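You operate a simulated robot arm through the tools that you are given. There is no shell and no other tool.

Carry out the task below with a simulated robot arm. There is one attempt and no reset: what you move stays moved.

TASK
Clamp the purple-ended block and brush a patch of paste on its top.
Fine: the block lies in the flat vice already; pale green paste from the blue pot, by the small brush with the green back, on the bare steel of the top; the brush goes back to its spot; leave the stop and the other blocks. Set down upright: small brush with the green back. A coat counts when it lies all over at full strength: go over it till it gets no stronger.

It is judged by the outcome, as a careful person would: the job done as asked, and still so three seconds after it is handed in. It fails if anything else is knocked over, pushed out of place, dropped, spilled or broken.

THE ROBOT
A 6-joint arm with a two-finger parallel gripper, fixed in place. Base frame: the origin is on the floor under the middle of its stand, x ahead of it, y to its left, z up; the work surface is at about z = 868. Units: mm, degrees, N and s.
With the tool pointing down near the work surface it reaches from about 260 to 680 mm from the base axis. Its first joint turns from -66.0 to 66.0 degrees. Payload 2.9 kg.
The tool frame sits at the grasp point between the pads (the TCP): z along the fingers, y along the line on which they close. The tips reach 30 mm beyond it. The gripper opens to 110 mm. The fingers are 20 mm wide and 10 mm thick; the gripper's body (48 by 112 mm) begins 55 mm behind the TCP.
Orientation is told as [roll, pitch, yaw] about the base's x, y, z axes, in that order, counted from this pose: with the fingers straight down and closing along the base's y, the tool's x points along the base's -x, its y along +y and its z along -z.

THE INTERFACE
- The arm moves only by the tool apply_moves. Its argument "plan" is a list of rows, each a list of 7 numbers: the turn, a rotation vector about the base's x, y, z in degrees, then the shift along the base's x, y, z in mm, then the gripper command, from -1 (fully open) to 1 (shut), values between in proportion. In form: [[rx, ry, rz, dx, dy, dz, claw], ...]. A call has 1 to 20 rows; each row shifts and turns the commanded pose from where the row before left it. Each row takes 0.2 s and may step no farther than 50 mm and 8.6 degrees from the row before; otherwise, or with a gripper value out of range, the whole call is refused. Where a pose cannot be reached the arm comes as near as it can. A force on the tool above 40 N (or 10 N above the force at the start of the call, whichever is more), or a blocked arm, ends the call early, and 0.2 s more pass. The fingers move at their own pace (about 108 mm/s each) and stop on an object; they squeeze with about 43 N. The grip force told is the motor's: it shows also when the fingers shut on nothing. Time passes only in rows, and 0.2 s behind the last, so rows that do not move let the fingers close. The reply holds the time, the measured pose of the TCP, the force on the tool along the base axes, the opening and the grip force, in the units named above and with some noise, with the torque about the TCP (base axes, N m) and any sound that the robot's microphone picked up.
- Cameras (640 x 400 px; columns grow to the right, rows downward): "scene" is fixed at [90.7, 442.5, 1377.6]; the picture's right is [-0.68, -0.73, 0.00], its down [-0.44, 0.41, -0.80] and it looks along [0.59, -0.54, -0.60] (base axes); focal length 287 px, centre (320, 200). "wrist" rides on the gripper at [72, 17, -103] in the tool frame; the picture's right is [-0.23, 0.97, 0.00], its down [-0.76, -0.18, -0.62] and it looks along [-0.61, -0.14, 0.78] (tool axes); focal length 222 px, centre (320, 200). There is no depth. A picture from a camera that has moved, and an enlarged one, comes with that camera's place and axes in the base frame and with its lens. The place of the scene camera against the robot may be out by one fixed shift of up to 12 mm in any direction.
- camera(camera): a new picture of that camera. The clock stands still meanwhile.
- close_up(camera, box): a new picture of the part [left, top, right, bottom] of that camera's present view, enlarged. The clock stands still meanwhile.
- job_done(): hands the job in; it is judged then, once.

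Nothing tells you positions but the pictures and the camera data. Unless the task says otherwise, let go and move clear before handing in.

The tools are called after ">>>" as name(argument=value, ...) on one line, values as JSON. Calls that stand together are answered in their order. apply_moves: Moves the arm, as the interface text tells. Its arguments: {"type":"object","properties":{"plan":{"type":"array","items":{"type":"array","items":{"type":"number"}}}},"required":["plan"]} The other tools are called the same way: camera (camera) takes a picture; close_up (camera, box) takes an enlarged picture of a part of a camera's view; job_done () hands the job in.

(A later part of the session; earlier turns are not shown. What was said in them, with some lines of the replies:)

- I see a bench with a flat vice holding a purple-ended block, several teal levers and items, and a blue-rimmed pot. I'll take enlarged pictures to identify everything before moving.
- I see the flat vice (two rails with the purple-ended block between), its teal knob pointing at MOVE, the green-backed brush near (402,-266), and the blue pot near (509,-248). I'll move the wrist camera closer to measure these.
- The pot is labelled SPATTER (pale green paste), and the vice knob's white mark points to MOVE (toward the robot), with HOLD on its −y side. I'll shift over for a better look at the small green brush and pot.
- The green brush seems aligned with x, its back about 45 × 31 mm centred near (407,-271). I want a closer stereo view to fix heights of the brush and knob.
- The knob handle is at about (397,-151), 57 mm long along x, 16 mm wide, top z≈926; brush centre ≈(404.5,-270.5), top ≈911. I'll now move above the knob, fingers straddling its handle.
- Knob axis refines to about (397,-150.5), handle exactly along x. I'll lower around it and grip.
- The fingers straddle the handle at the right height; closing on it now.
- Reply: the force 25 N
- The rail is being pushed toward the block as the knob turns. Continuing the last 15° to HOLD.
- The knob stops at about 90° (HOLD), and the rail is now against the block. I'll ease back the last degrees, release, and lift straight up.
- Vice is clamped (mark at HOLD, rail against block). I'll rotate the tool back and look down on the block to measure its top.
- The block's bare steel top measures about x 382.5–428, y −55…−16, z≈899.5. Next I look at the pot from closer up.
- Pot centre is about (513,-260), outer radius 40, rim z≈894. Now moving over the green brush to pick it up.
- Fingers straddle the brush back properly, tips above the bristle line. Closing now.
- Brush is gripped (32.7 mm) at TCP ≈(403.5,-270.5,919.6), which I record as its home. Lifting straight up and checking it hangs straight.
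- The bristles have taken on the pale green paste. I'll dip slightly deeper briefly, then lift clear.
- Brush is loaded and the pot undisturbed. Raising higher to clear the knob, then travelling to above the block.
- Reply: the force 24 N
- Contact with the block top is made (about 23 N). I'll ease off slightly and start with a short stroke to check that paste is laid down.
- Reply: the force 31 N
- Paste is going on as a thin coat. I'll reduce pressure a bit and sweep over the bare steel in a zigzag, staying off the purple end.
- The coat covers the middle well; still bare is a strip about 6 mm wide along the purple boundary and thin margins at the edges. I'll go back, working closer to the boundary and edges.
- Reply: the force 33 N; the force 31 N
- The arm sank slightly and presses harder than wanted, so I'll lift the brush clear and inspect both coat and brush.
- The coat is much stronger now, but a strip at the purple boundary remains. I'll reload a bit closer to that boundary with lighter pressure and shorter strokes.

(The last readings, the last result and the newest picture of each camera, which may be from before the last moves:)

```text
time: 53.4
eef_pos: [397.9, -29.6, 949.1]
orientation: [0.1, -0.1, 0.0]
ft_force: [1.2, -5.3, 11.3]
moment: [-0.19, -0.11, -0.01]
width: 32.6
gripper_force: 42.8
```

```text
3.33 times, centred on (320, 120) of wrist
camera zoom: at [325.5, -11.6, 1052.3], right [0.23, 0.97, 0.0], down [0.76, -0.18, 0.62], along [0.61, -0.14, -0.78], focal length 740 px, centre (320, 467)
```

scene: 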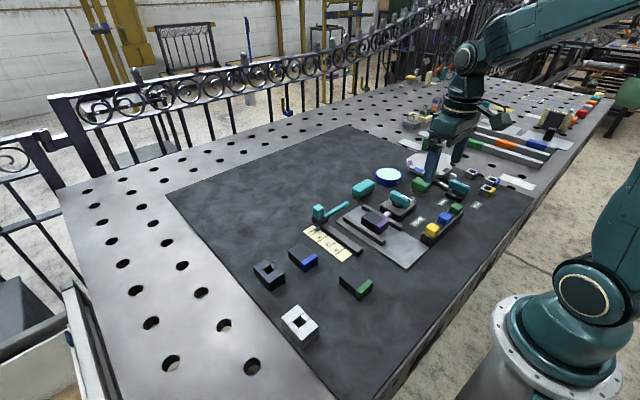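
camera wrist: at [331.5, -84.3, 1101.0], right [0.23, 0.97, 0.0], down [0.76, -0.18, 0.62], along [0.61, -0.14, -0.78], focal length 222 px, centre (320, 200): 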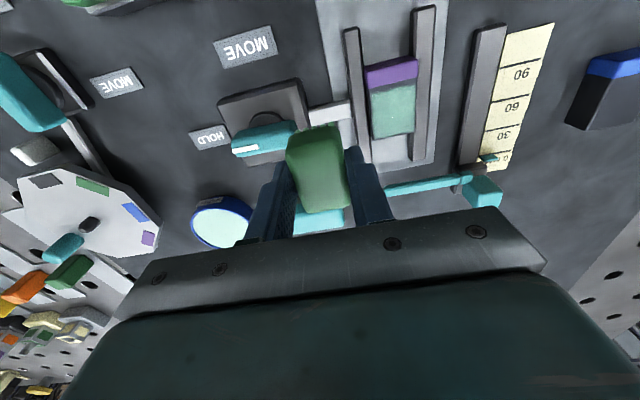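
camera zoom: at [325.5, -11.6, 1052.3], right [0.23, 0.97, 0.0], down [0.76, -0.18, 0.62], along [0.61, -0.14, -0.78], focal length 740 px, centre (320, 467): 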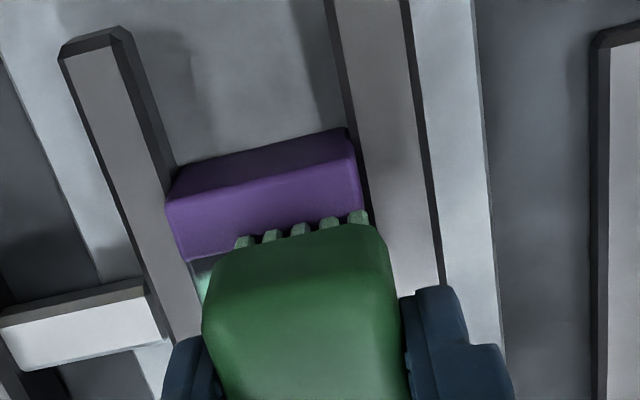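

>>> apply_moves(plan=[[0, 0, 0, 0, -3.5, 0, 0.7], [0, 0, 0, 0, -3.5, 0, 0.7], [0, 0, 0, 0, -3.5, 0, 0.7], [0, 0, 0, 0, -3.5, 0, 0.7], [0, 0, 0, 0, 0, 0, 0.7]])

>>> close_up(camera="wrist", box=[240, 60, 400, 180])

>>> close_up(camera="scene", box=[350, 190, 400, 225])

```text
time: 54.6
eef_pos: [398.8, -42.6, 948.7]
orientation: [0.0, -0.1, 0.1]
ft_force: [0.5, 4.3, 14.4]
moment: [0.21, -0.11, 0.05]
width: 33.0
gripper_force: 42.6
```

```text
3.33 times, centred on (320, 120) of wrist
camera zoom: at [325.3, -26.0, 1052.2], right [0.23, 0.97, 0.0], down [0.76, -0.18, 0.62], along [0.61, -0.14, -0.78], focal length 740 px, centre (320, 467)
```

zoom: 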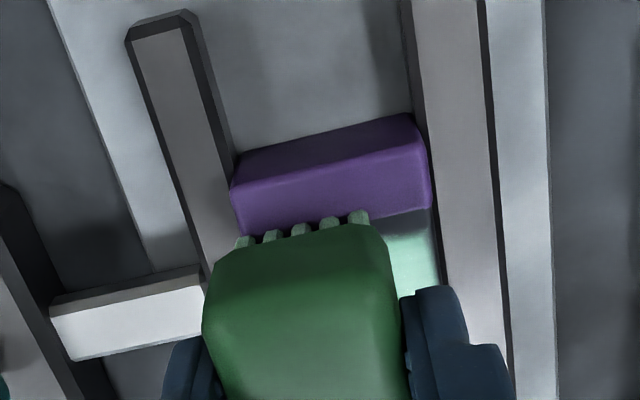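

```text
11.43 times, centred on (375, 208) of scene
camera zoom: at [90.5, 442.6, 1377.6], right [-0.68, -0.73, 0.0], down [-0.44, 0.41, -0.8], along [0.59, -0.54, -0.6], focal length 3283 px, centre (-309, 114)
```

zoom: 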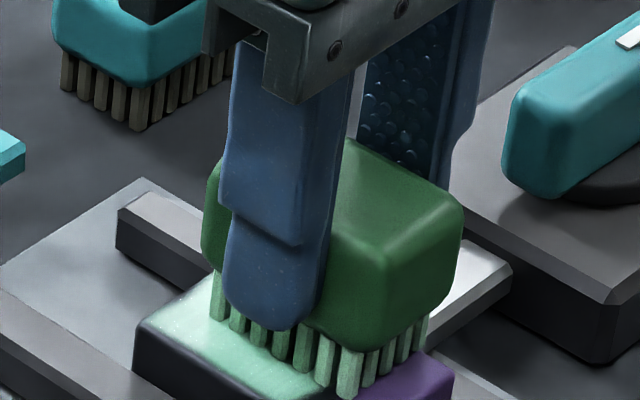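

>>> apply_moves(plan=[[0, 0, 0, 0, 0, 5, 0.7], [0, 0, 0, 0, -5, 35, 0.7], [0, 0, 0, 0, -30, 10, 0.7], [0, 0, 0, 0, -25, 0, 0.7], [0, 0, 0, 0, 0, 0, 0.7]])

>>> close_up(camera="wrist", box=[360, 60, 460, 150])

>>> close_up(camera="scene", box=[350, 195, 400, 230])

```text
time: 55.8
eef_pos: [397.2, -105.8, 998.3]
orientation: [0.0, 0.0, 0.1]
ft_force: [-0.4, 0.4, -1.1]
moment: [-0.03, 0.01, 0.0]
width: 32.7
gripper_force: 43.5
```

```text
4.44 times, centred on (410, 105) of wrist
camera zoom: at [325.0, -88.5, 1100.8], right [0.23, 0.97, 0.0], down [0.76, -0.18, 0.62], along [0.61, -0.14, -0.78], focal length 987 px, centre (-80, 622)
```

zoom: 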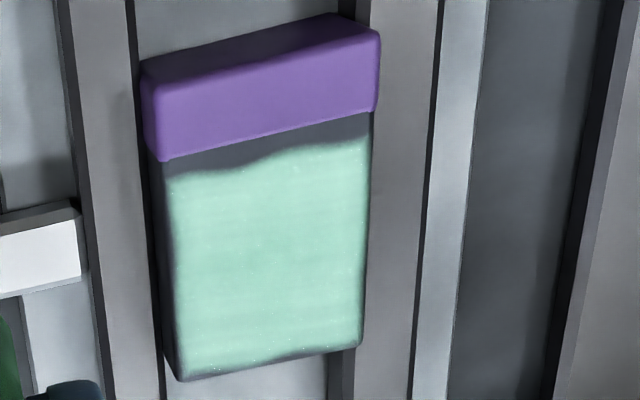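

```text
11.43 times, centred on (375, 212) of scene
camera zoom: at [90.7, 442.5, 1377.6], right [-0.68, -0.73, 0.0], down [-0.44, 0.41, -0.8], along [0.59, -0.54, -0.6], focal length 3283 px, centre (-309, 57)
```

zoom: 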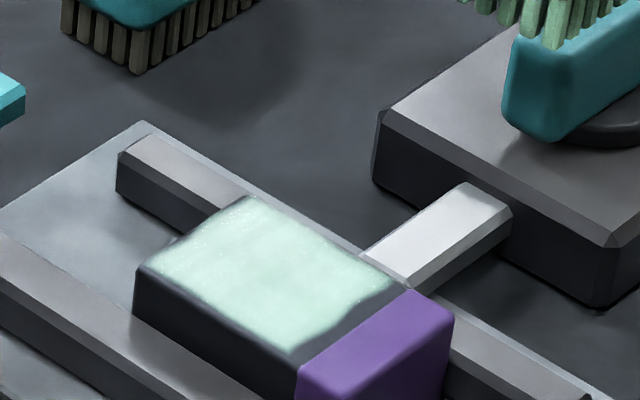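

The coat's outline seems fixed now with only its strength changing. I'll make another full pass over the whole area and compare strength from the same viewpoint.

>>> apply_moves(plan=[[0, 0, 0, 0, 34, 0, 0.7], [0, 0, 0, 6, 34, -10, 0.7], [0, 0, 0, 0, 0, -20, 0.7], [0, 0, 0, 0, 0, -14, 0.7], [0, 0, 0, 0, 0, -2, 0.7], [0, 0, 0, 0, 0, 0, 0.7]])

>>> close_up(camera="wrist", box=[240, 60, 400, 180])

```text
time: 57.2
eef_pos: [404.1, -35.1, 952.5]
orientation: [0.0, 0.1, 0.0]
ft_force: [0.1, -0.6, 0.0]
moment: [-0.01, 0.02, 0.0]
width: 32.8
gripper_force: 43.3
```

```text
3.33 times, centred on (320, 120) of wrist
camera zoom: at [331.4, -19.4, 1054.8], right [0.23, 0.97, 0.0], down [0.76, -0.18, 0.62], along [0.61, -0.14, -0.78], focal length 740 px, centre (320, 467)
```

zoom: 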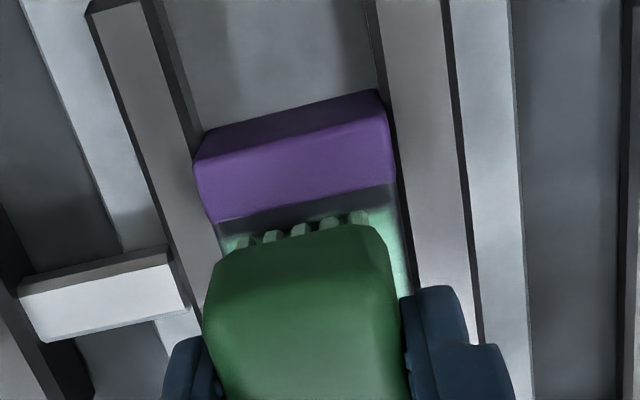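

>>> apply_moves(plan=[[0, 0, 0, 0, 0, -2.3, 0.7], [0, 0, 0, 0, 0, 0, 0.7]])

```text
time: 57.8
eef_pos: [403.1, -33.9, 948.6]
orientation: [0.0, 0.0, -0.1]
ft_force: [1.6, 0.6, -0.5]
moment: [0.0, -0.02, 0.0]
width: 32.6
gripper_force: 42.7
```

>>> apply_moves(plan=[[0, 0, 0, 0, 0, -0.6, 0.7], [0, 0, 0, 0, 0, 0, 0.7]])

```text
time: 58.4
eef_pos: [403.6, -34.8, 949.2]
orientation: [0.0, 0.0, 0.0]
ft_force: [-0.3, 0.2, -0.4]
moment: [0.0, -0.01, -0.01]
width: 32.6
gripper_force: 42.9
```

>>> apply_moves(plan=[[0, 0, 0, 0, 0, -0.6, 0.7], [0, 0, 0, 0, 0, 0, 0.7]])

```text
time: 59.0
eef_pos: [404.5, -34.7, 948.7]
orientation: [0.0, -0.1, -0.1]
ft_force: [-0.1, -1.6, 4.7]
moment: [-0.06, -0.04, -0.01]
width: 32.9
gripper_force: 42.7
```

>>> apply_moves(plan=[[0, 0, 0, 0, 0, -0.3, 0.7], [0, 0, 0, 0, -3.3, 0, 0.7], [0, 0, 0, 0, -3.3, 0, 0.7], [0, 0, 0, 3, 0, 0, 0.7], [0, 0, 0, 2.5, 0, 0, 0.7], [0, 0, 0, 0, 3.5, 0, 0.7], [0, 0, 0, 0, 3.5, 0, 0.7], [0, 0, 0, 0, 3.5, 0, 0.7], [0, 0, 0, 0, 3.5, 0, 0.7], [0, 0, 0, 0, 0, 0, 0.7]])

```text
time: 61.2
eef_pos: [409.9, -27.2, 949.0]
orientation: [0.0, 0.0, 0.1]
ft_force: [-0.3, 1.0, 0.9]
moment: [0.0, -0.06, -0.03]
width: 32.8
gripper_force: 43.2
```

>>> apply_moves(plan=[[0, 0, 0, 0, 0, -0.5, 0.7], [0, 0, 0, -3, 0, 0, 0.7], [0, 0, 0, -3, 0, 0, 0.7], [0, 0, 0, -3, 0, 0, 0.7], [0, 0, 0, 0, 0, 0, 0.7]])

>>> close_up(camera="scene", box=[350, 190, 400, 225])

```text
time: 62.4
eef_pos: [401.9, -27.0, 947.5]
orientation: [0.0, -0.2, 0.0]
ft_force: [6.1, 0.4, 17.9]
moment: [-0.01, -0.22, -0.02]
width: 32.7
gripper_force: 43.1
```

```text
11.43 times, centred on (375, 208) of scene
camera zoom: at [90.6, 442.5, 1377.6], right [-0.68, -0.73, 0.0], down [-0.44, 0.41, -0.8], along [0.59, -0.54, -0.6], focal length 3283 px, centre (-309, 114)
```

zoom: 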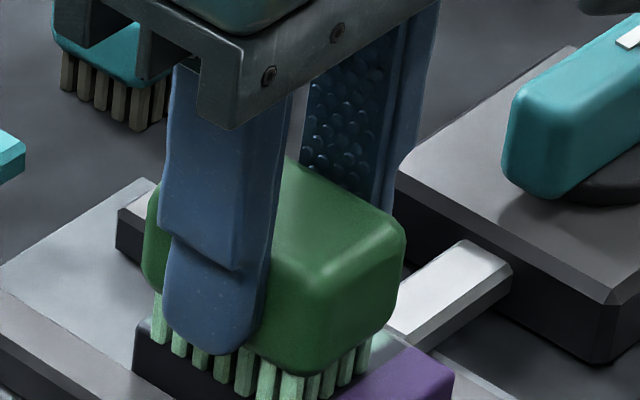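

>>> apply_moves(plan=[[0, 0, 0, 0, -3.7, 0, 0.7], [0, 0, 0, 0, -3.7, 0, 0.7], [0, 0, 0, 0, -3.7, 0, 0.7], [0, 0, 0, 0, -3.7, 0, 0.7], [0, 0, 0, 3, 0, 0, 0.7], [0, 0, 0, 3, 0, 0, 0.7], [0, 0, 0, 2, 0, 0, 0.7], [0, 0, 0, 0, 0, 0, 0.7]])

```text
time: 64.2
eef_pos: [409.0, -41.5, 949.6]
orientation: [0.0, 0.0, -0.2]
ft_force: [-6.0, -4.1, 18.6]
moment: [-0.17, 0.18, 0.04]
width: 32.8
gripper_force: 42.8
```

>>> apply_moves(plan=[[0, 0, 0, 0, 3.7, 0, 0.7], [0, 0, 0, 0, 3.7, 0, 0.7], [0, 0, 0, 0, 3.7, 0, 0.7], [0, 0, 0, 0, 2.7, 0, 0.7], [0, 0, 0, -3, 0, 0, 0.7], [0, 0, 0, -3, 0, 0, 0.7], [0, 0, 0, -3, 0, 0, 0.7], [0, 0, 0, 0, 0, 0, 0.7]])

>>> apply_moves(plan=[[0, 0, 0, 0, 0, 5, 0.7], [0, 0, 0, 0, -15, 35, 0.7], [0, 0, 0, 0, -35, 10, 0.7], [0, 0, 0, 0, -30, 0, 0.7], [0, 0, 0, 0, 0, 0, 0.7]])

>>> close_up(camera="wrist", box=[360, 60, 460, 150])

>>> close_up(camera="scene", box=[350, 195, 400, 230])

```text
time: 66.0
eef_pos: [400.1, -27.9, 948.8]
orientation: [0.0, 0.0, 0.1]
ft_force: [6.0, 2.6, 17.0]
moment: [0.15, -0.31, 0.02]
width: 32.7
gripper_force: 43.3
```

```text
time: 67.2
eef_pos: [397.8, -108.1, 998.2]
orientation: [0.0, 0.0, 0.0]
ft_force: [0.2, -0.2, -1.0]
moment: [-0.05, 0.02, 0.02]
width: 33.0
gripper_force: 43.1
```

```text
4.44 times, centred on (410, 105) of wrist
camera zoom: at [325.3, -92.2, 1101.1], right [0.23, 0.97, 0.0], down [0.76, -0.18, 0.62], along [0.61, -0.14, -0.78], focal length 987 px, centre (-80, 622)
```

zoom: 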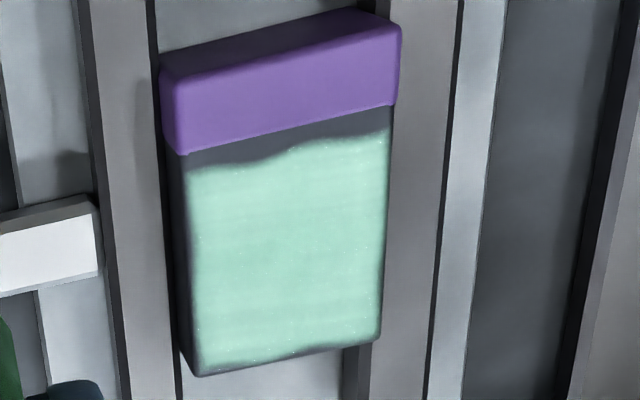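

```text
11.43 times, centred on (375, 212) of scene
camera zoom: at [90.7, 442.5, 1377.6], right [-0.68, -0.73, 0.0], down [-0.44, 0.41, -0.8], along [0.59, -0.54, -0.6], focal length 3283 px, centre (-309, 57)
```

zoom: 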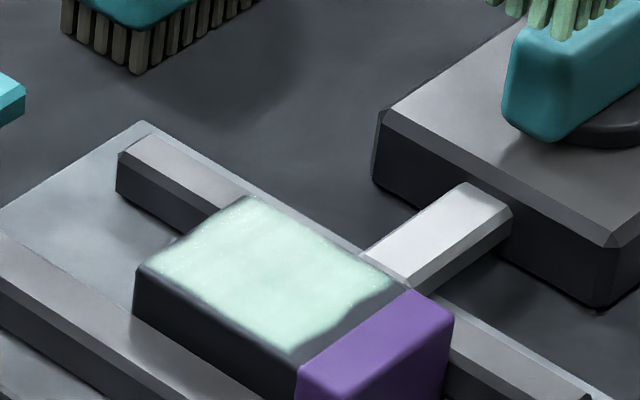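

>>> close_up(camera="scene", box=[360, 208, 388, 228])

>>> close_up(camera="scene", box=[370, 160, 430, 205])

```text
16.00 times, centred on (374, 218) of scene
camera zoom: at [90.7, 442.5, 1377.6], right [-0.68, -0.73, 0.0], down [-0.44, 0.41, -0.8], along [0.59, -0.54, -0.6], focal length 4597 px, centre (-544, -88)
```

zoom: 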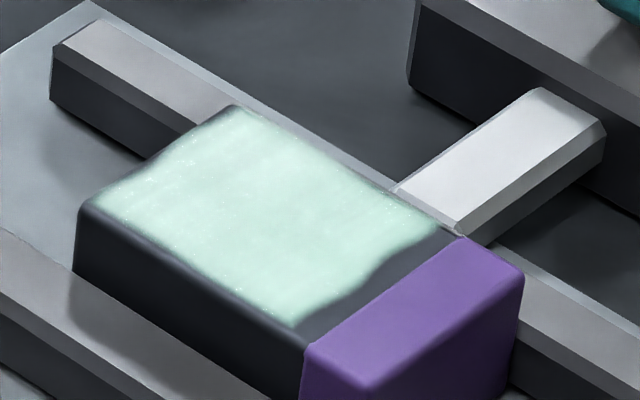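

```text
8.89 times, centred on (400, 182) of scene
camera zoom: at [90.7, 442.5, 1377.6], right [-0.68, -0.73, 0.0], down [-0.44, 0.41, -0.8], along [0.59, -0.54, -0.6], focal length 2554 px, centre (-391, 356)
```

zoom: 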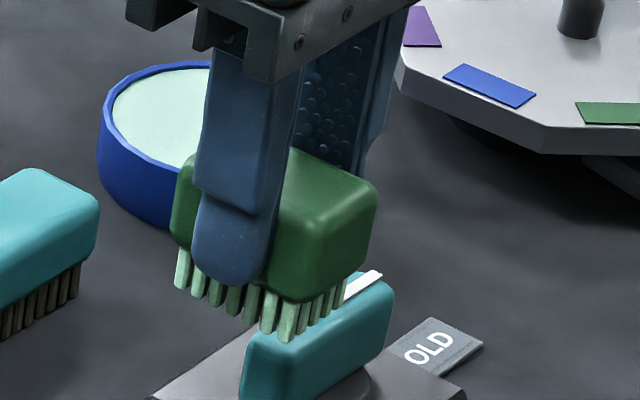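

The coat looks nearly opaque, and only a small gap at the purple side remains. To be sure it is at full strength, I'll reload the brush at the pot and go over it again.

>>> apply_moves(plan=[[0, 0, 0, 0, 0, 17, 0.7], [0, 0, 0, 23, -30, 0, 0.7], [0, 0, 0, 23, -30, 0, 0.7], [0, 0, 0, 23, -30, 0, 0.7], [0, 0, 0, 23, -30, 0, 0.7], [0, 0, 0, 23, -29.5, 0, 0.7], [0, 0, 0, 0, 0, -20, 0.7], [0, 0, 0, 0, 0, -18, 0.7], [0, 0, 0, 0, 0, 0, 0.7]])

>>> close_up(camera="wrist", box=[220, 90, 420, 230])

>>> close_up(camera="scene", box=[360, 130, 440, 200])

```text
time: 69.2
eef_pos: [517.6, -257.9, 974.9]
orientation: [0.0, 0.0, 0.0]
ft_force: [0.7, 0.3, -0.4]
moment: [-0.02, 0.01, -0.01]
width: 32.6
gripper_force: 42.9
```

```text
2.86 times, centred on (320, 160) of wrist
camera zoom: at [443.8, -241.1, 1079.2], right [0.23, 0.97, 0.0], down [0.76, -0.18, 0.62], along [0.61, -0.14, -0.78], focal length 635 px, centre (320, 314)
```

zoom: 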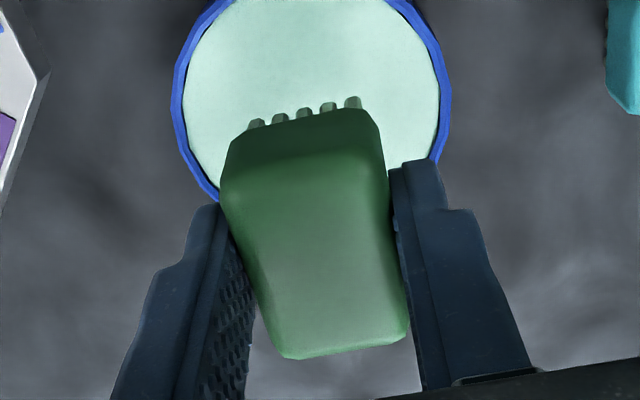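

```text
5.71 times, centred on (400, 165) of scene
camera zoom: at [90.7, 442.5, 1377.6], right [-0.68, -0.73, 0.0], down [-0.44, 0.41, -0.8], along [0.59, -0.54, -0.6], focal length 1642 px, centre (-137, 400)
```

zoom: 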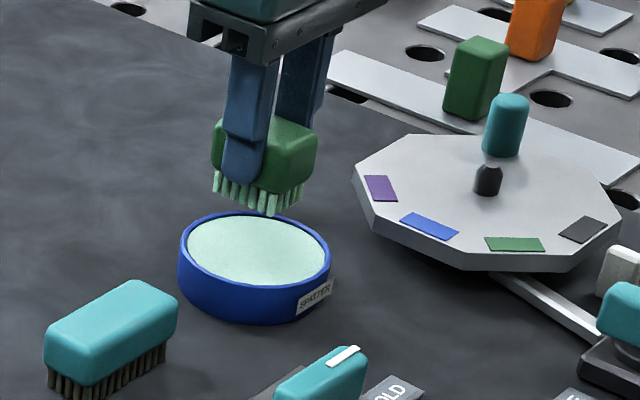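

>>> apply_moves(plan=[[0, 0, 0, -3.5, -1, -12, 0.7], [0, 0, 0, 0, 0, -12, 0.7], [0, 0, 0, 0, 0, -5, 0.7], [0, 0, 0, 0, 0, 0, 0.7]])

>>> close_up(camera="wrist", box=[220, 90, 420, 230])

>>> close_up(camera="scene", box=[370, 150, 430, 195])

```text
time: 70.2
eef_pos: [512.2, -260.5, 947.9]
orientation: [0.0, 0.1, 0.0]
ft_force: [0.4, 0.4, -0.7]
moment: [0.03, 0.01, 0.02]
width: 33.1
gripper_force: 42.8
```

```text
2.86 times, centred on (320, 160) of wrist
camera zoom: at [438.5, -242.7, 1050.8], right [0.23, 0.97, 0.0], down [0.76, -0.18, 0.62], along [0.61, -0.14, -0.78], focal length 635 px, centre (320, 314)
```

zoom: 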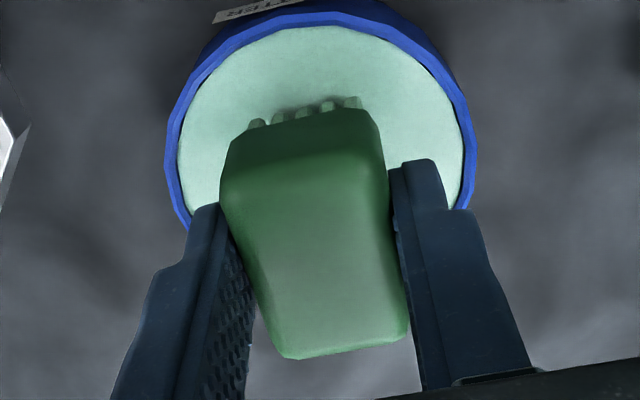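

```text
8.89 times, centred on (400, 172) of scene
camera zoom: at [90.7, 442.5, 1377.6], right [-0.68, -0.73, 0.0], down [-0.44, 0.41, -0.8], along [0.59, -0.54, -0.6], focal length 2554 px, centre (-391, 444)
```

zoom: 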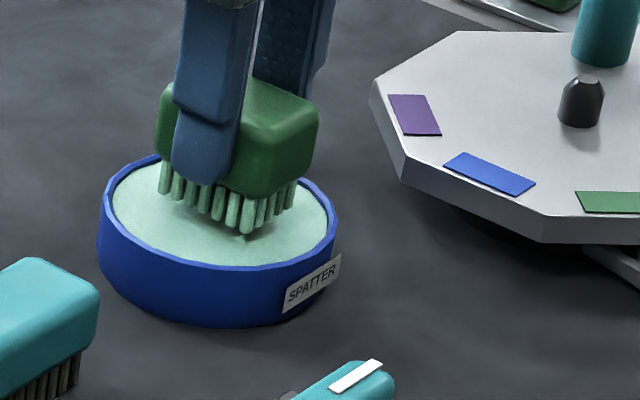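

>>> apply_moves(plan=[[0, 0, 0, 0, 0, -3, 0.7], [0, 0, 0, 0, 0, -2.5, 0.7], [0, 0, 0, 0, 0, -1, 0.7], [0, 0, 0, 0, 0, 0, 0.7]])

>>> close_up(camera="scene", box=[370, 150, 430, 195])

```text
time: 71.2
eef_pos: [511.4, -258.0, 942.7]
orientation: [0.0, -0.1, 0.1]
ft_force: [-0.5, 0.4, 1.2]
moment: [0.0, -0.01, 0.02]
width: 33.1
gripper_force: 43.1
```

```text
8.89 times, centred on (400, 172) of scene
camera zoom: at [90.6, 442.5, 1377.6], right [-0.68, -0.73, 0.0], down [-0.44, 0.41, -0.8], along [0.59, -0.54, -0.6], focal length 2554 px, centre (-391, 444)
```

zoom: 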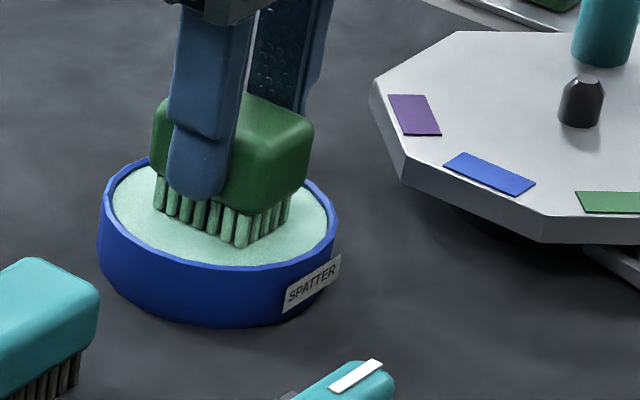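

>>> apply_moves(plan=[[0, 0, 0, 0, 0, -0.8, 0.7], [0, 0, 0, 0, 0, 0, 0.7], [0, 0, 0, 0, 0, 5, 0.7], [0, 0, 0, 0, 0, 10, 0.7], [0, 0, 0, 0, 0, 25, 0.7], [0, 0, 0, 0, 0, 35, 0.7], [0, 0, 0, -18.5, 37, 0, 0.7], [0, 0, 0, -18.5, 37, 0, 0.7], [0, 0, 0, -18.5, 37, 0, 0.7], [0, 0, 0, -18.5, 37, 0, 0.7], [0, 0, 0, -18.5, 37, 0, 0.7], [0, 0, 0, -18.5, 37, 0, 0.7], [0, 0, 0, 0, 0, -20, 0.7], [0, 0, 0, 0, 0, -20, 0.7], [0, 0, 0, 0, 0, -16, 0.7], [0, 0, 0, 0, 0, 0, 0.7]])

>>> close_up(camera="wrist", box=[240, 60, 400, 180])

>>> close_up(camera="scene", box=[350, 190, 400, 225])

```text
time: 74.6
eef_pos: [400.8, -37.6, 959.9]
orientation: [-0.1, 0.0, 0.1]
ft_force: [-0.1, -0.2, 0.1]
moment: [-0.03, -0.02, 0.0]
width: 32.4
gripper_force: 43.1
```

```text
3.33 times, centred on (320, 120) of wrist
camera zoom: at [328.0, -21.6, 1063.1], right [0.23, 0.97, 0.0], down [0.76, -0.18, 0.62], along [0.61, -0.14, -0.78], focal length 740 px, centre (320, 467)
```

zoom: 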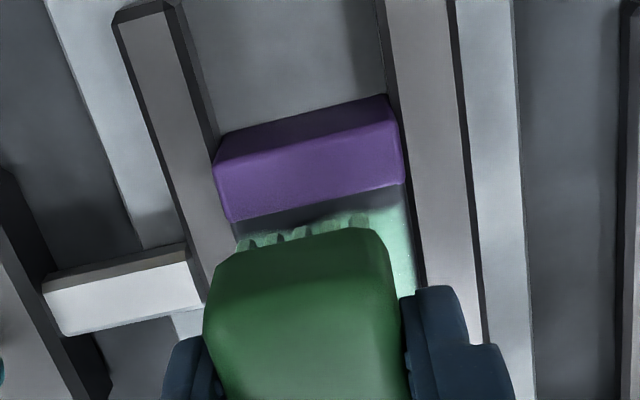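

```text
11.43 times, centred on (375, 208) of scene
camera zoom: at [90.7, 442.5, 1377.6], right [-0.68, -0.73, 0.0], down [-0.44, 0.41, -0.8], along [0.59, -0.54, -0.6], focal length 3283 px, centre (-309, 114)
```

zoom: 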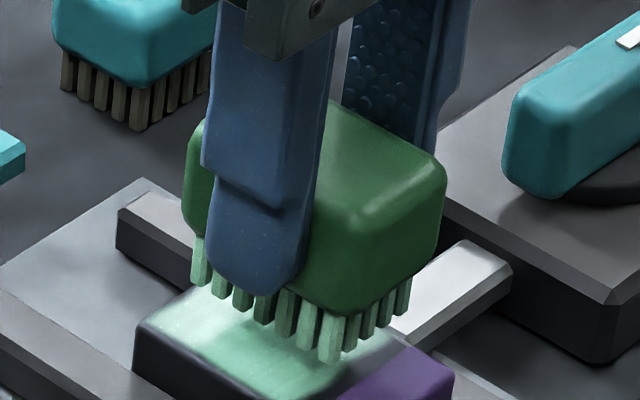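

>>> apply_moves(plan=[[0, 0, 0, -2.8, 1.5, -8, 0.7], [0, 0, 0, 0, 0, -2, 0.7], [0, 0, 0, 0, 0, 0, 0.7]])

>>> apply_moves(plan=[[0, 0, 0, 0, 0, -0.7, 0.7], [0, 0, 0, 0, 0, 0, 0.7]])

```text
time: 75.4
eef_pos: [395.8, -34.6, 949.9]
orientation: [0.0, 0.0, 0.0]
ft_force: [-0.4, 0.5, 0.0]
moment: [0.0, 0.04, 0.0]
width: 32.9
gripper_force: 42.6
```

```text
time: 76.0
eef_pos: [396.3, -34.5, 950.2]
orientation: [0.0, 0.0, -0.1]
ft_force: [0.1, 0.0, 0.1]
moment: [0.03, 0.0, -0.02]
width: 32.8
gripper_force: 43.2
```

>>> apply_moves(plan=[[0, 0, 0, 1.2, 0, -0.7, 0.7], [0, 0, 0, 0, 0, 0, 0.7]])

>>> close_up(camera="wrist", box=[240, 60, 400, 180])

```text
time: 76.6
eef_pos: [398.0, -34.7, 949.9]
orientation: [0.0, 0.0, 0.0]
ft_force: [-2.3, 1.9, 7.7]
moment: [0.07, 0.04, 0.03]
width: 32.8
gripper_force: 43.2
```

```text
3.33 times, centred on (320, 120) of wrist
camera zoom: at [325.3, -19.3, 1052.4], right [0.23, 0.97, 0.0], down [0.76, -0.18, 0.62], along [0.61, -0.14, -0.78], focal length 740 px, centre (320, 467)
```

zoom: 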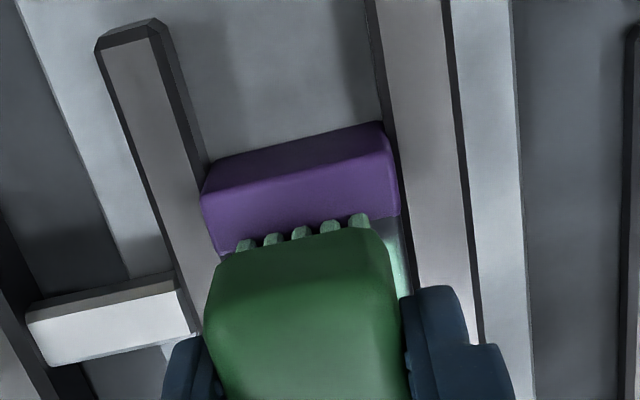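

>>> apply_moves(plan=[[0, 0, 0, 0, -3.5, 0, 0.7], [0, 0, 0, 0, -3.5, 0, 0.7], [0, 0, 0, 0, 3.7, 0, 0.7], [0, 0, 0, 0, 3.7, 0, 0.7], [0, 0, 0, 0, 3.7, 0, 0.7], [0, 0, 0, 0, 3.7, 0, 0.7], [0, 0, 0, 0, 0, 0, 0.7]])

>>> apply_moves(plan=[[0, 0, 0, 0, -3.7, 0, 0.7], [0, 0, 0, 0, -3.7, 0, 0.7], [0, 0, 0, 0, -3.7, 0, 0.7], [0, 0, 0, 0, -3.7, 0, 0.7], [0, 0, 0, 3, 0, 0, 0.7], [0, 0, 0, 3, 0, 0, 0.7], [0, 0, 0, 3, 0, 0, 0.7], [0, 0, 0, 2.5, 0, 0, 0.7], [0, 0, 0, 0, 0, 0, 0.7]])

```text
time: 78.2
eef_pos: [398.4, -28.5, 948.2]
orientation: [0.0, -0.2, -0.2]
ft_force: [1.2, -7.2, 19.3]
moment: [-0.33, 0.03, 0.0]
width: 32.7
gripper_force: 43.7
```

```text
time: 80.2
eef_pos: [408.8, -42.5, 948.5]
orientation: [0.1, 0.0, 0.0]
ft_force: [-8.7, -1.3, 28.3]
moment: [-0.05, 0.45, -0.03]
width: 32.9
gripper_force: 42.9
```

>>> apply_moves(plan=[[0, 0, 0, 0, 0, 0.5, 0.7], [0, 0, 0, 0, 3.7, 0, 0.7], [0, 0, 0, 0, 3.7, 0, 0.7], [0, 0, 0, 0, 3.7, 0, 0.7], [0, 0, 0, 0, 3.2, 0, 0.7], [0, 0, 0, -3, 0, 0, 0.7], [0, 0, 0, -3, 0, 0, 0.7], [0, 0, 0, 0, 0, 0, 0.7]])

>>> apply_moves(plan=[[0, 0, 0, 0, -3.7, 0, 0.7], [0, 0, 0, 0, -3.7, 0, 0.7], [0, 0, 0, 0, -3.7, 0, 0.7], [0, 0, 0, 0, -3.2, 0, 0.7], [0, 0, 0, 0, 0, 0, 0.7]])

>>> apply_moves(plan=[[0, 0, 0, 0, 0, 5, 0.7], [0, 0, 0, -2, -5, 35, 0.7], [0, 0, 0, -2, -30, 10, 0.7], [0, 0, 0, -2, -25, 0, 0.7], [0, 0, 0, 0, 0, 0, 0.7]])

>>> close_up(camera="wrist", box=[360, 60, 460, 150])

>>> close_up(camera="scene", box=[350, 195, 400, 230])

>>> close_up(camera="scene", box=[360, 208, 388, 228])

```text
time: 82.0
eef_pos: [404.3, -27.2, 949.9]
orientation: [-0.1, 0.0, 0.0]
ft_force: [-0.6, 0.6, -0.6]
moment: [0.02, 0.0, -0.03]
width: 32.7
gripper_force: 42.9
```

```text
time: 83.2
eef_pos: [405.0, -42.5, 949.2]
orientation: [0.0, 0.0, 0.0]
ft_force: [-0.3, 1.0, 0.9]
moment: [0.02, 0.01, 0.05]
width: 32.8
gripper_force: 43.0
```

```text
time: 84.4
eef_pos: [397.5, -102.6, 999.1]
orientation: [0.0, 0.0, 0.0]
ft_force: [0.1, 0.4, -1.2]
moment: [0.01, 0.01, 0.02]
width: 32.9
gripper_force: 43.1
```

```text
4.44 times, centred on (410, 105) of wrist
camera zoom: at [324.9, -85.7, 1103.0], right [0.23, 0.97, 0.0], down [0.76, -0.18, 0.62], along [0.61, -0.14, -0.78], focal length 987 px, centre (-80, 622)
```

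zoom: 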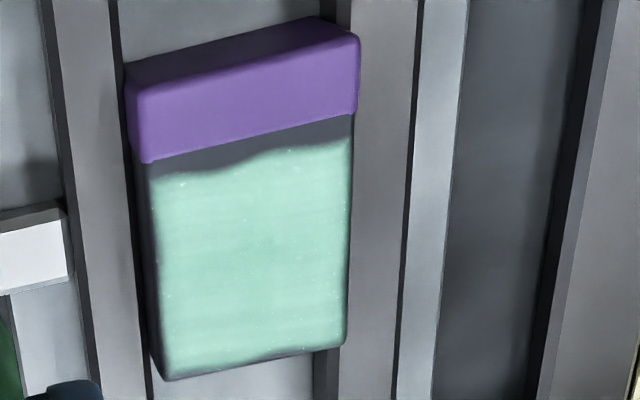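

```text
11.43 times, centred on (375, 212) of scene
camera zoom: at [90.7, 442.5, 1377.6], right [-0.68, -0.73, 0.0], down [-0.44, 0.41, -0.8], along [0.59, -0.54, -0.6], focal length 3283 px, centre (-309, 57)
```

zoom: 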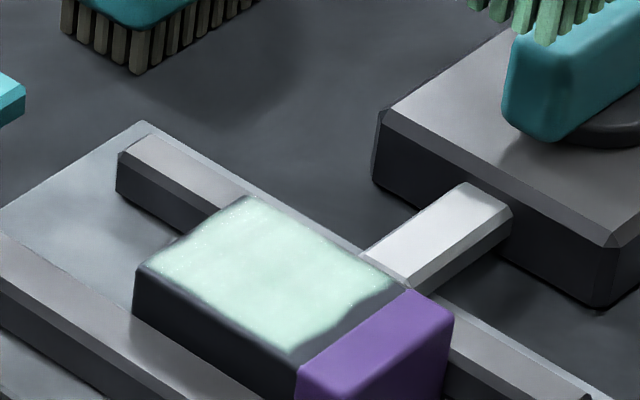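

```text
16.00 times, centred on (374, 218) of scene
camera zoom: at [90.7, 442.5, 1377.6], right [-0.68, -0.73, 0.0], down [-0.44, 0.41, -0.8], along [0.59, -0.54, -0.6], focal length 4597 px, centre (-544, -88)
```

zoom: 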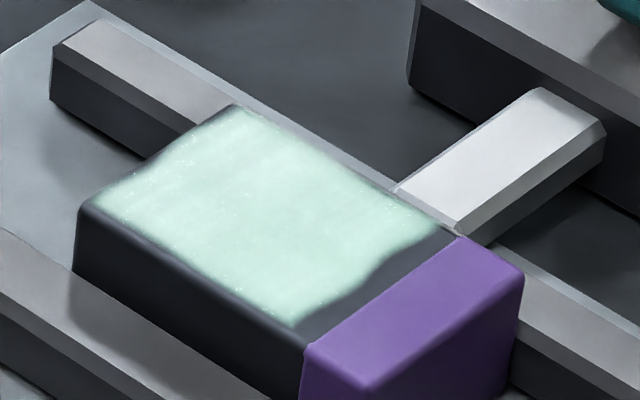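

The coat is unchanged after a fresh reload: it is at full strength and nothing is on the purple end. Next: return the brush to its spot; first check how it sits in the grip.

>>> close_up(camera="wrist", box=[200, 60, 440, 220])

>>> apply_moves(plan=[[0, 0, 0, 0, 0, 15, 0.7], [0, 0, 0, 1.5, -34, 0, 0.7], [0, 0, 0, 1.5, -34, 0, 0.7], [0, 0, 0, 1.5, -34, 0, 0.7], [0, 0, 0, 1, -34, 0, 0.7], [0, 0, 0, 0, -32, 0, 0.7], [0, 0, 0, 0, 0, -25, 0.7], [0, 0, 0, 0, 0, -25, 0.7], [0, 0, 0, 0, 0, 0, 0.7]])

>>> close_up(camera="scene", box=[370, 150, 450, 210])

>>> close_up(camera="wrist", box=[200, 60, 440, 220])

```text
2.50 times, centred on (320, 140) of wrist
camera zoom: at [324.9, -85.7, 1103.0], right [0.23, 0.97, 0.0], down [0.76, -0.18, 0.62], along [0.61, -0.14, -0.78], focal length 555 px, centre (320, 350)
```

zoom: 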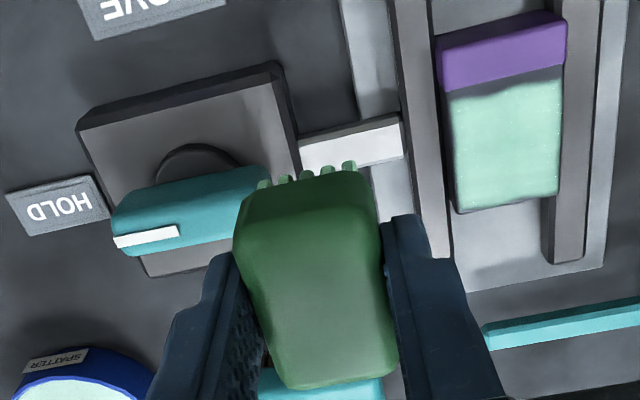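

```text
time: 86.4
eef_pos: [403.7, -268.6, 966.1]
orientation: [0.0, 0.0, 0.0]
ft_force: [-0.7, -1.0, -0.2]
moment: [-0.01, 0.0, 0.04]
width: 32.9
gripper_force: 42.7
```

```text
6.67 times, centred on (410, 180) of scene
camera zoom: at [90.7, 442.5, 1377.6], right [-0.68, -0.73, 0.0], down [-0.44, 0.41, -0.8], along [0.59, -0.54, -0.6], focal length 1915 px, centre (-280, 333)
```

zoom: 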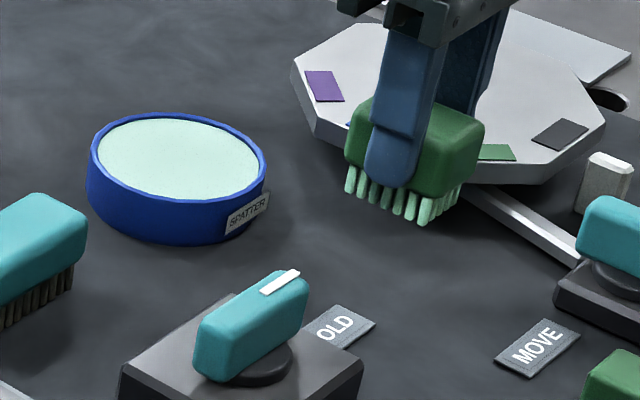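

```text
2.50 times, centred on (320, 140) of wrist
camera zoom: at [330.4, -252.6, 1070.3], right [0.23, 0.97, 0.0], down [0.76, -0.18, 0.62], along [0.61, -0.14, -0.78], focal length 555 px, centre (320, 350)
```

zoom: 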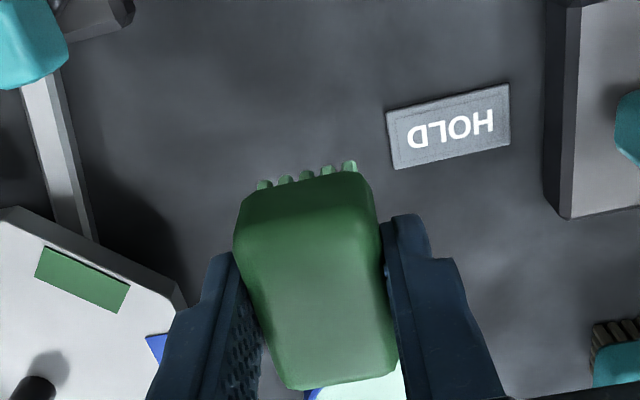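

>>> apply_moves(plan=[[0, 0, 0, 0.2, -1.4, -20, 0.7], [0, 0, 0, 0, 0, -18, 0.7], [0, 0, 0, 0, 0, -6, 0.7], [0, 0, 0, 0, 0, 0, 0.7]])

>>> close_up(camera="scene", box=[370, 150, 450, 210])

>>> close_up(camera="wrist", box=[200, 60, 440, 220])

```text
time: 87.4
eef_pos: [404.5, -270.7, 920.4]
orientation: [-0.1, 0.0, 0.0]
ft_force: [-0.1, -0.6, -0.6]
moment: [0.01, 0.01, 0.0]
width: 32.8
gripper_force: 43.1
```

```text
6.67 times, centred on (410, 180) of scene
camera zoom: at [90.7, 442.5, 1377.6], right [-0.68, -0.73, 0.0], down [-0.44, 0.41, -0.8], along [0.59, -0.54, -0.6], focal length 1915 px, centre (-280, 333)
```

zoom: 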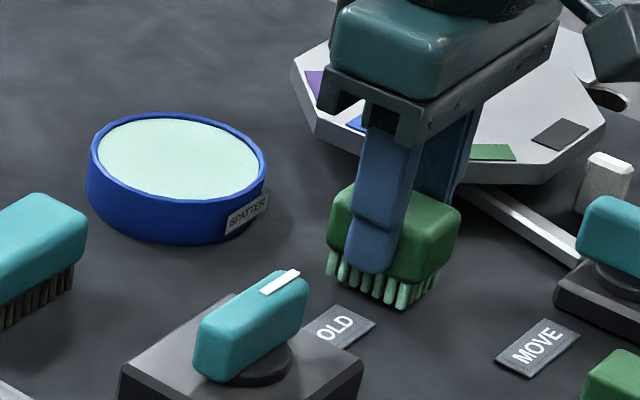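

```text
2.50 times, centred on (320, 140) of wrist
camera zoom: at [330.8, -254.1, 1024.0], right [0.23, 0.97, 0.0], down [0.76, -0.18, 0.62], along [0.61, -0.14, -0.78], focal length 555 px, centre (320, 350)
```

zoom: 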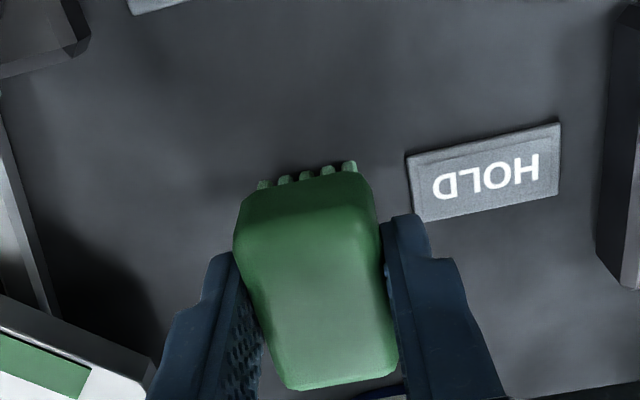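

>>> apply_moves(plan=[[0, 0, 0, 0, 0, -1.5, 0.7], [0, 0, 0, 0, 0, -0.8, 0.7], [0, 0, 0, 0, 0, 0, 0.7]])

>>> apply_moves(plan=[[0, 0, 0, 0, 0, -0.6, 0.7], [0, 0, 0, 0, 0, 0, 0.7]])

```text
time: 88.2
eef_pos: [402.6, -270.8, 918.4]
orientation: [-0.1, -0.1, 0.0]
ft_force: [0.3, -0.5, 0.0]
moment: [0.0, 0.01, 0.01]
width: 32.8
gripper_force: 43.4
```

```text
time: 88.8
eef_pos: [402.6, -271.5, 917.1]
orientation: [-0.1, 0.0, 0.0]
ft_force: [-1.3, 0.5, 3.7]
moment: [0.01, 0.03, 0.03]
width: 32.9
gripper_force: 43.3
```

Light contact with the table (3.7 N): brush is standing at its spot. Opening the gripper, then lifting straight up.

>>> apply_moves(plan=[[0, 0, 0, 0, 0, 0, 0.38], [0, 0, 0, 0, 0, 0, 0.2], [0, 0, 0, 0, 0, 0, -0.09], [0, 0, 0, 0, 0, 0, -0.09]])

>>> close_up(camera="scene", box=[370, 150, 450, 210])

>>> close_up(camera="wrist", box=[200, 60, 440, 220])

```text
time: 89.8
eef_pos: [403.4, -270.9, 915.8]
orientation: [0.1, 0.0, 0.0]
ft_force: [0.8, -0.4, 0.4]
moment: [-0.03, 0.01, -0.01]
width: 60.0
gripper_force: 0.0
```

```text
6.67 times, centred on (410, 180) of scene
camera zoom: at [90.7, 442.5, 1377.6], right [-0.68, -0.73, 0.0], down [-0.44, 0.41, -0.8], along [0.59, -0.54, -0.6], focal length 1915 px, centre (-280, 333)
```

zoom: 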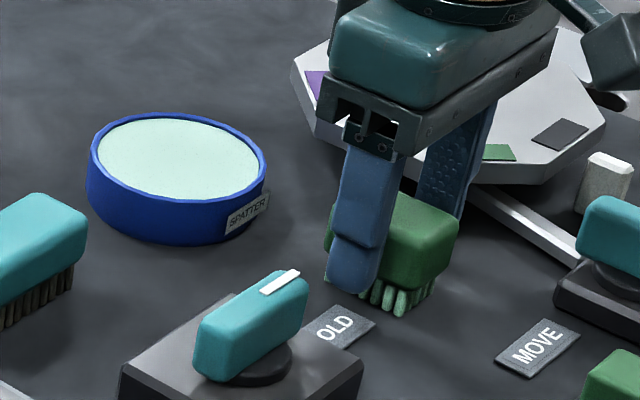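

```text
2.50 times, centred on (320, 140) of wrist
camera zoom: at [330.6, -254.3, 1020.2], right [0.23, 0.97, 0.0], down [0.76, -0.18, 0.62], along [0.61, -0.14, -0.78], focal length 555 px, centre (320, 350)
```

zoom: 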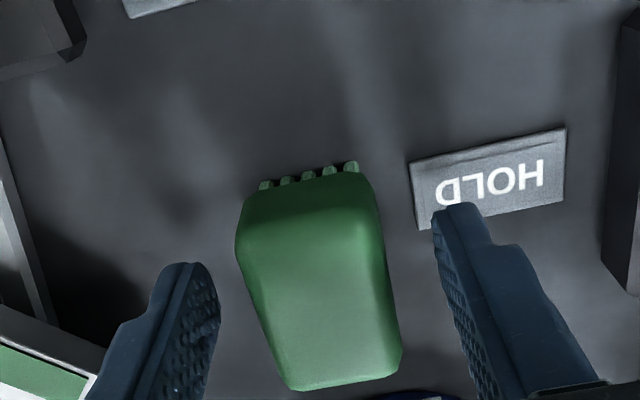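

Brush stands upright on its bristles, clear of the fingers. Lifting straight up and moving away to check everything.

>>> apply_moves(plan=[[0, 0, 0, 0, 0, 15, -0.09], [0, 0, 0, 0, 0, 30, -0.09], [0, 0, 0, 0, 0, 40, -0.09], [0, 0, 0, -15, 25, 35, -0.09], [0, 0, 0, -15, 35, 25, -0.09], [0, 0, 0, -15, 35, 25, -0.09], [0, 0, 0, -5, 35, 20, -0.09], [0, 0, 0, 0, 0, 0, -0.09], [0, 0, 0, 0, 0, 0, -0.09]])

>>> camera(camera="wrist")

>>> camera(camera="scene")

>>> close_up(camera="scene", box=[300, 140, 500, 265])

>>> close_up(camera="scene", box=[370, 160, 450, 210])

```text
time: 91.8
eef_pos: [355.6, -140.8, 1108.0]
orientation: [0.0, 0.1, 0.0]
ft_force: [-0.6, -1.1, -0.2]
moment: [0.03, 0.02, -0.02]
width: 60.3
gripper_force: 0.1
```

```text
taken
camera wrist: at [282.7, -124.9, 1211.5], right [0.23, 0.97, 0.0], down [0.76, -0.18, 0.62], along [0.61, -0.14, -0.78], focal length 222 px, centre (320, 200)
```

wrist: 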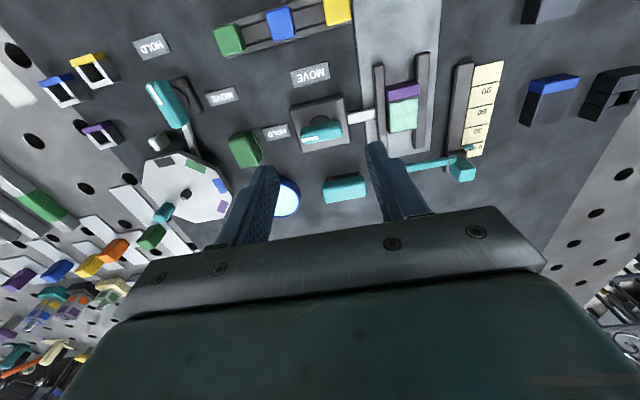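

```text
taken
```

scene: 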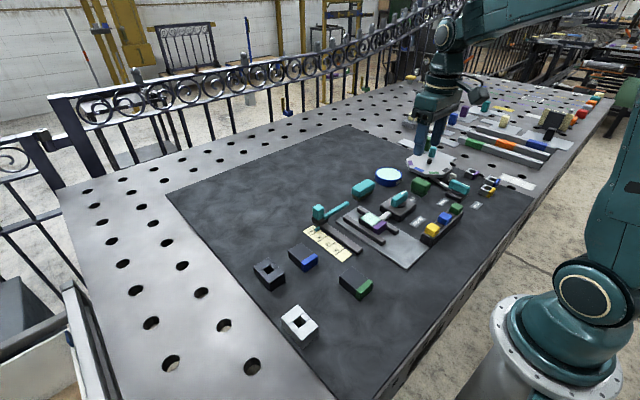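

```text
3.20 times, centred on (400, 202) of scene
camera zoom: at [90.6, 442.5, 1377.6], right [-0.68, -0.73, 0.0], down [-0.44, 0.41, -0.8], along [0.59, -0.54, -0.6], focal length 919 px, centre (64, 192)
```

zoom: 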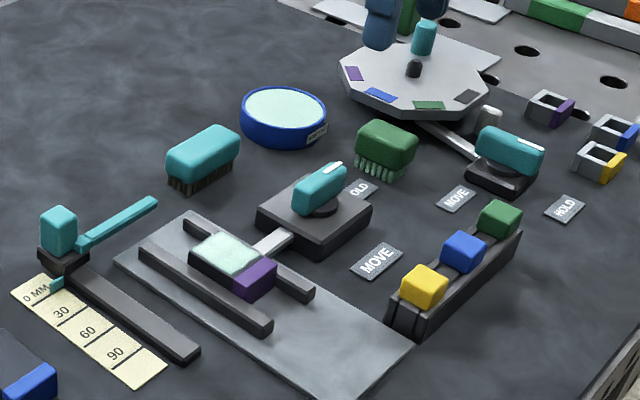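

```text
8.00 times, centred on (410, 185) of scene
camera zoom: at [90.6, 442.5, 1377.6], right [-0.68, -0.73, 0.0], down [-0.44, 0.41, -0.8], along [0.59, -0.54, -0.6], focal length 2298 px, centre (-400, 320)
```

zoom: 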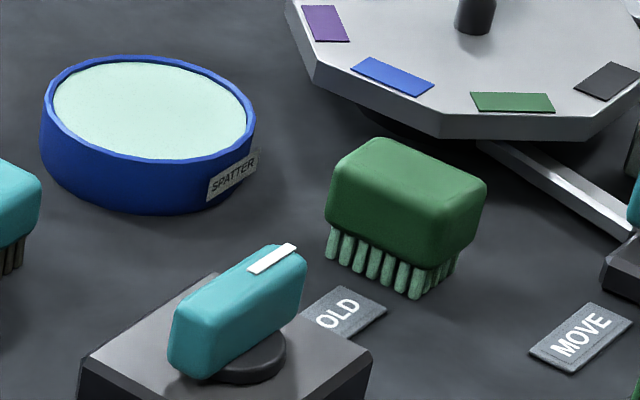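

The block is clamped with the knob at HOLD, and the coat is full and even, with none on the purple end. The green-backed brush stands upright on its spot, and the pot, stop and other blocks look where they were, so I'm handing in.

>>> job_done()

```text
The job is handed in.
```

The purple-ended block is clamped in the flat vice, its bare steel top is coated with the pale green paste, and I have handed the job in.

- **Clamp:** I turned the vice knob from MOVE to HOLD until it stopped, and the rail now presses against the block.
- **Coat:** I brushed it on in several passes and reloaded the brush once. The last pass made it no stronger and did not change its outline. There is no paste on the purple end.
- **Bare strip:** About 4 mm of bare steel is left beside the purple end. The coat stopped there with a wavy edge even when the bristles passed over that strip, so I took it as the patch's own edge. I can't confirm that is how it will be judged.
- **Brush:** The small green-backed brush is back on its spot, standing upright on its bristles. In the scene picture it sits within a pixel or two of where it started.
- **Everything else:** The pot, the stop, the other blocks and the other brush look where they were. The arm had let go and moved clear before I handed in.
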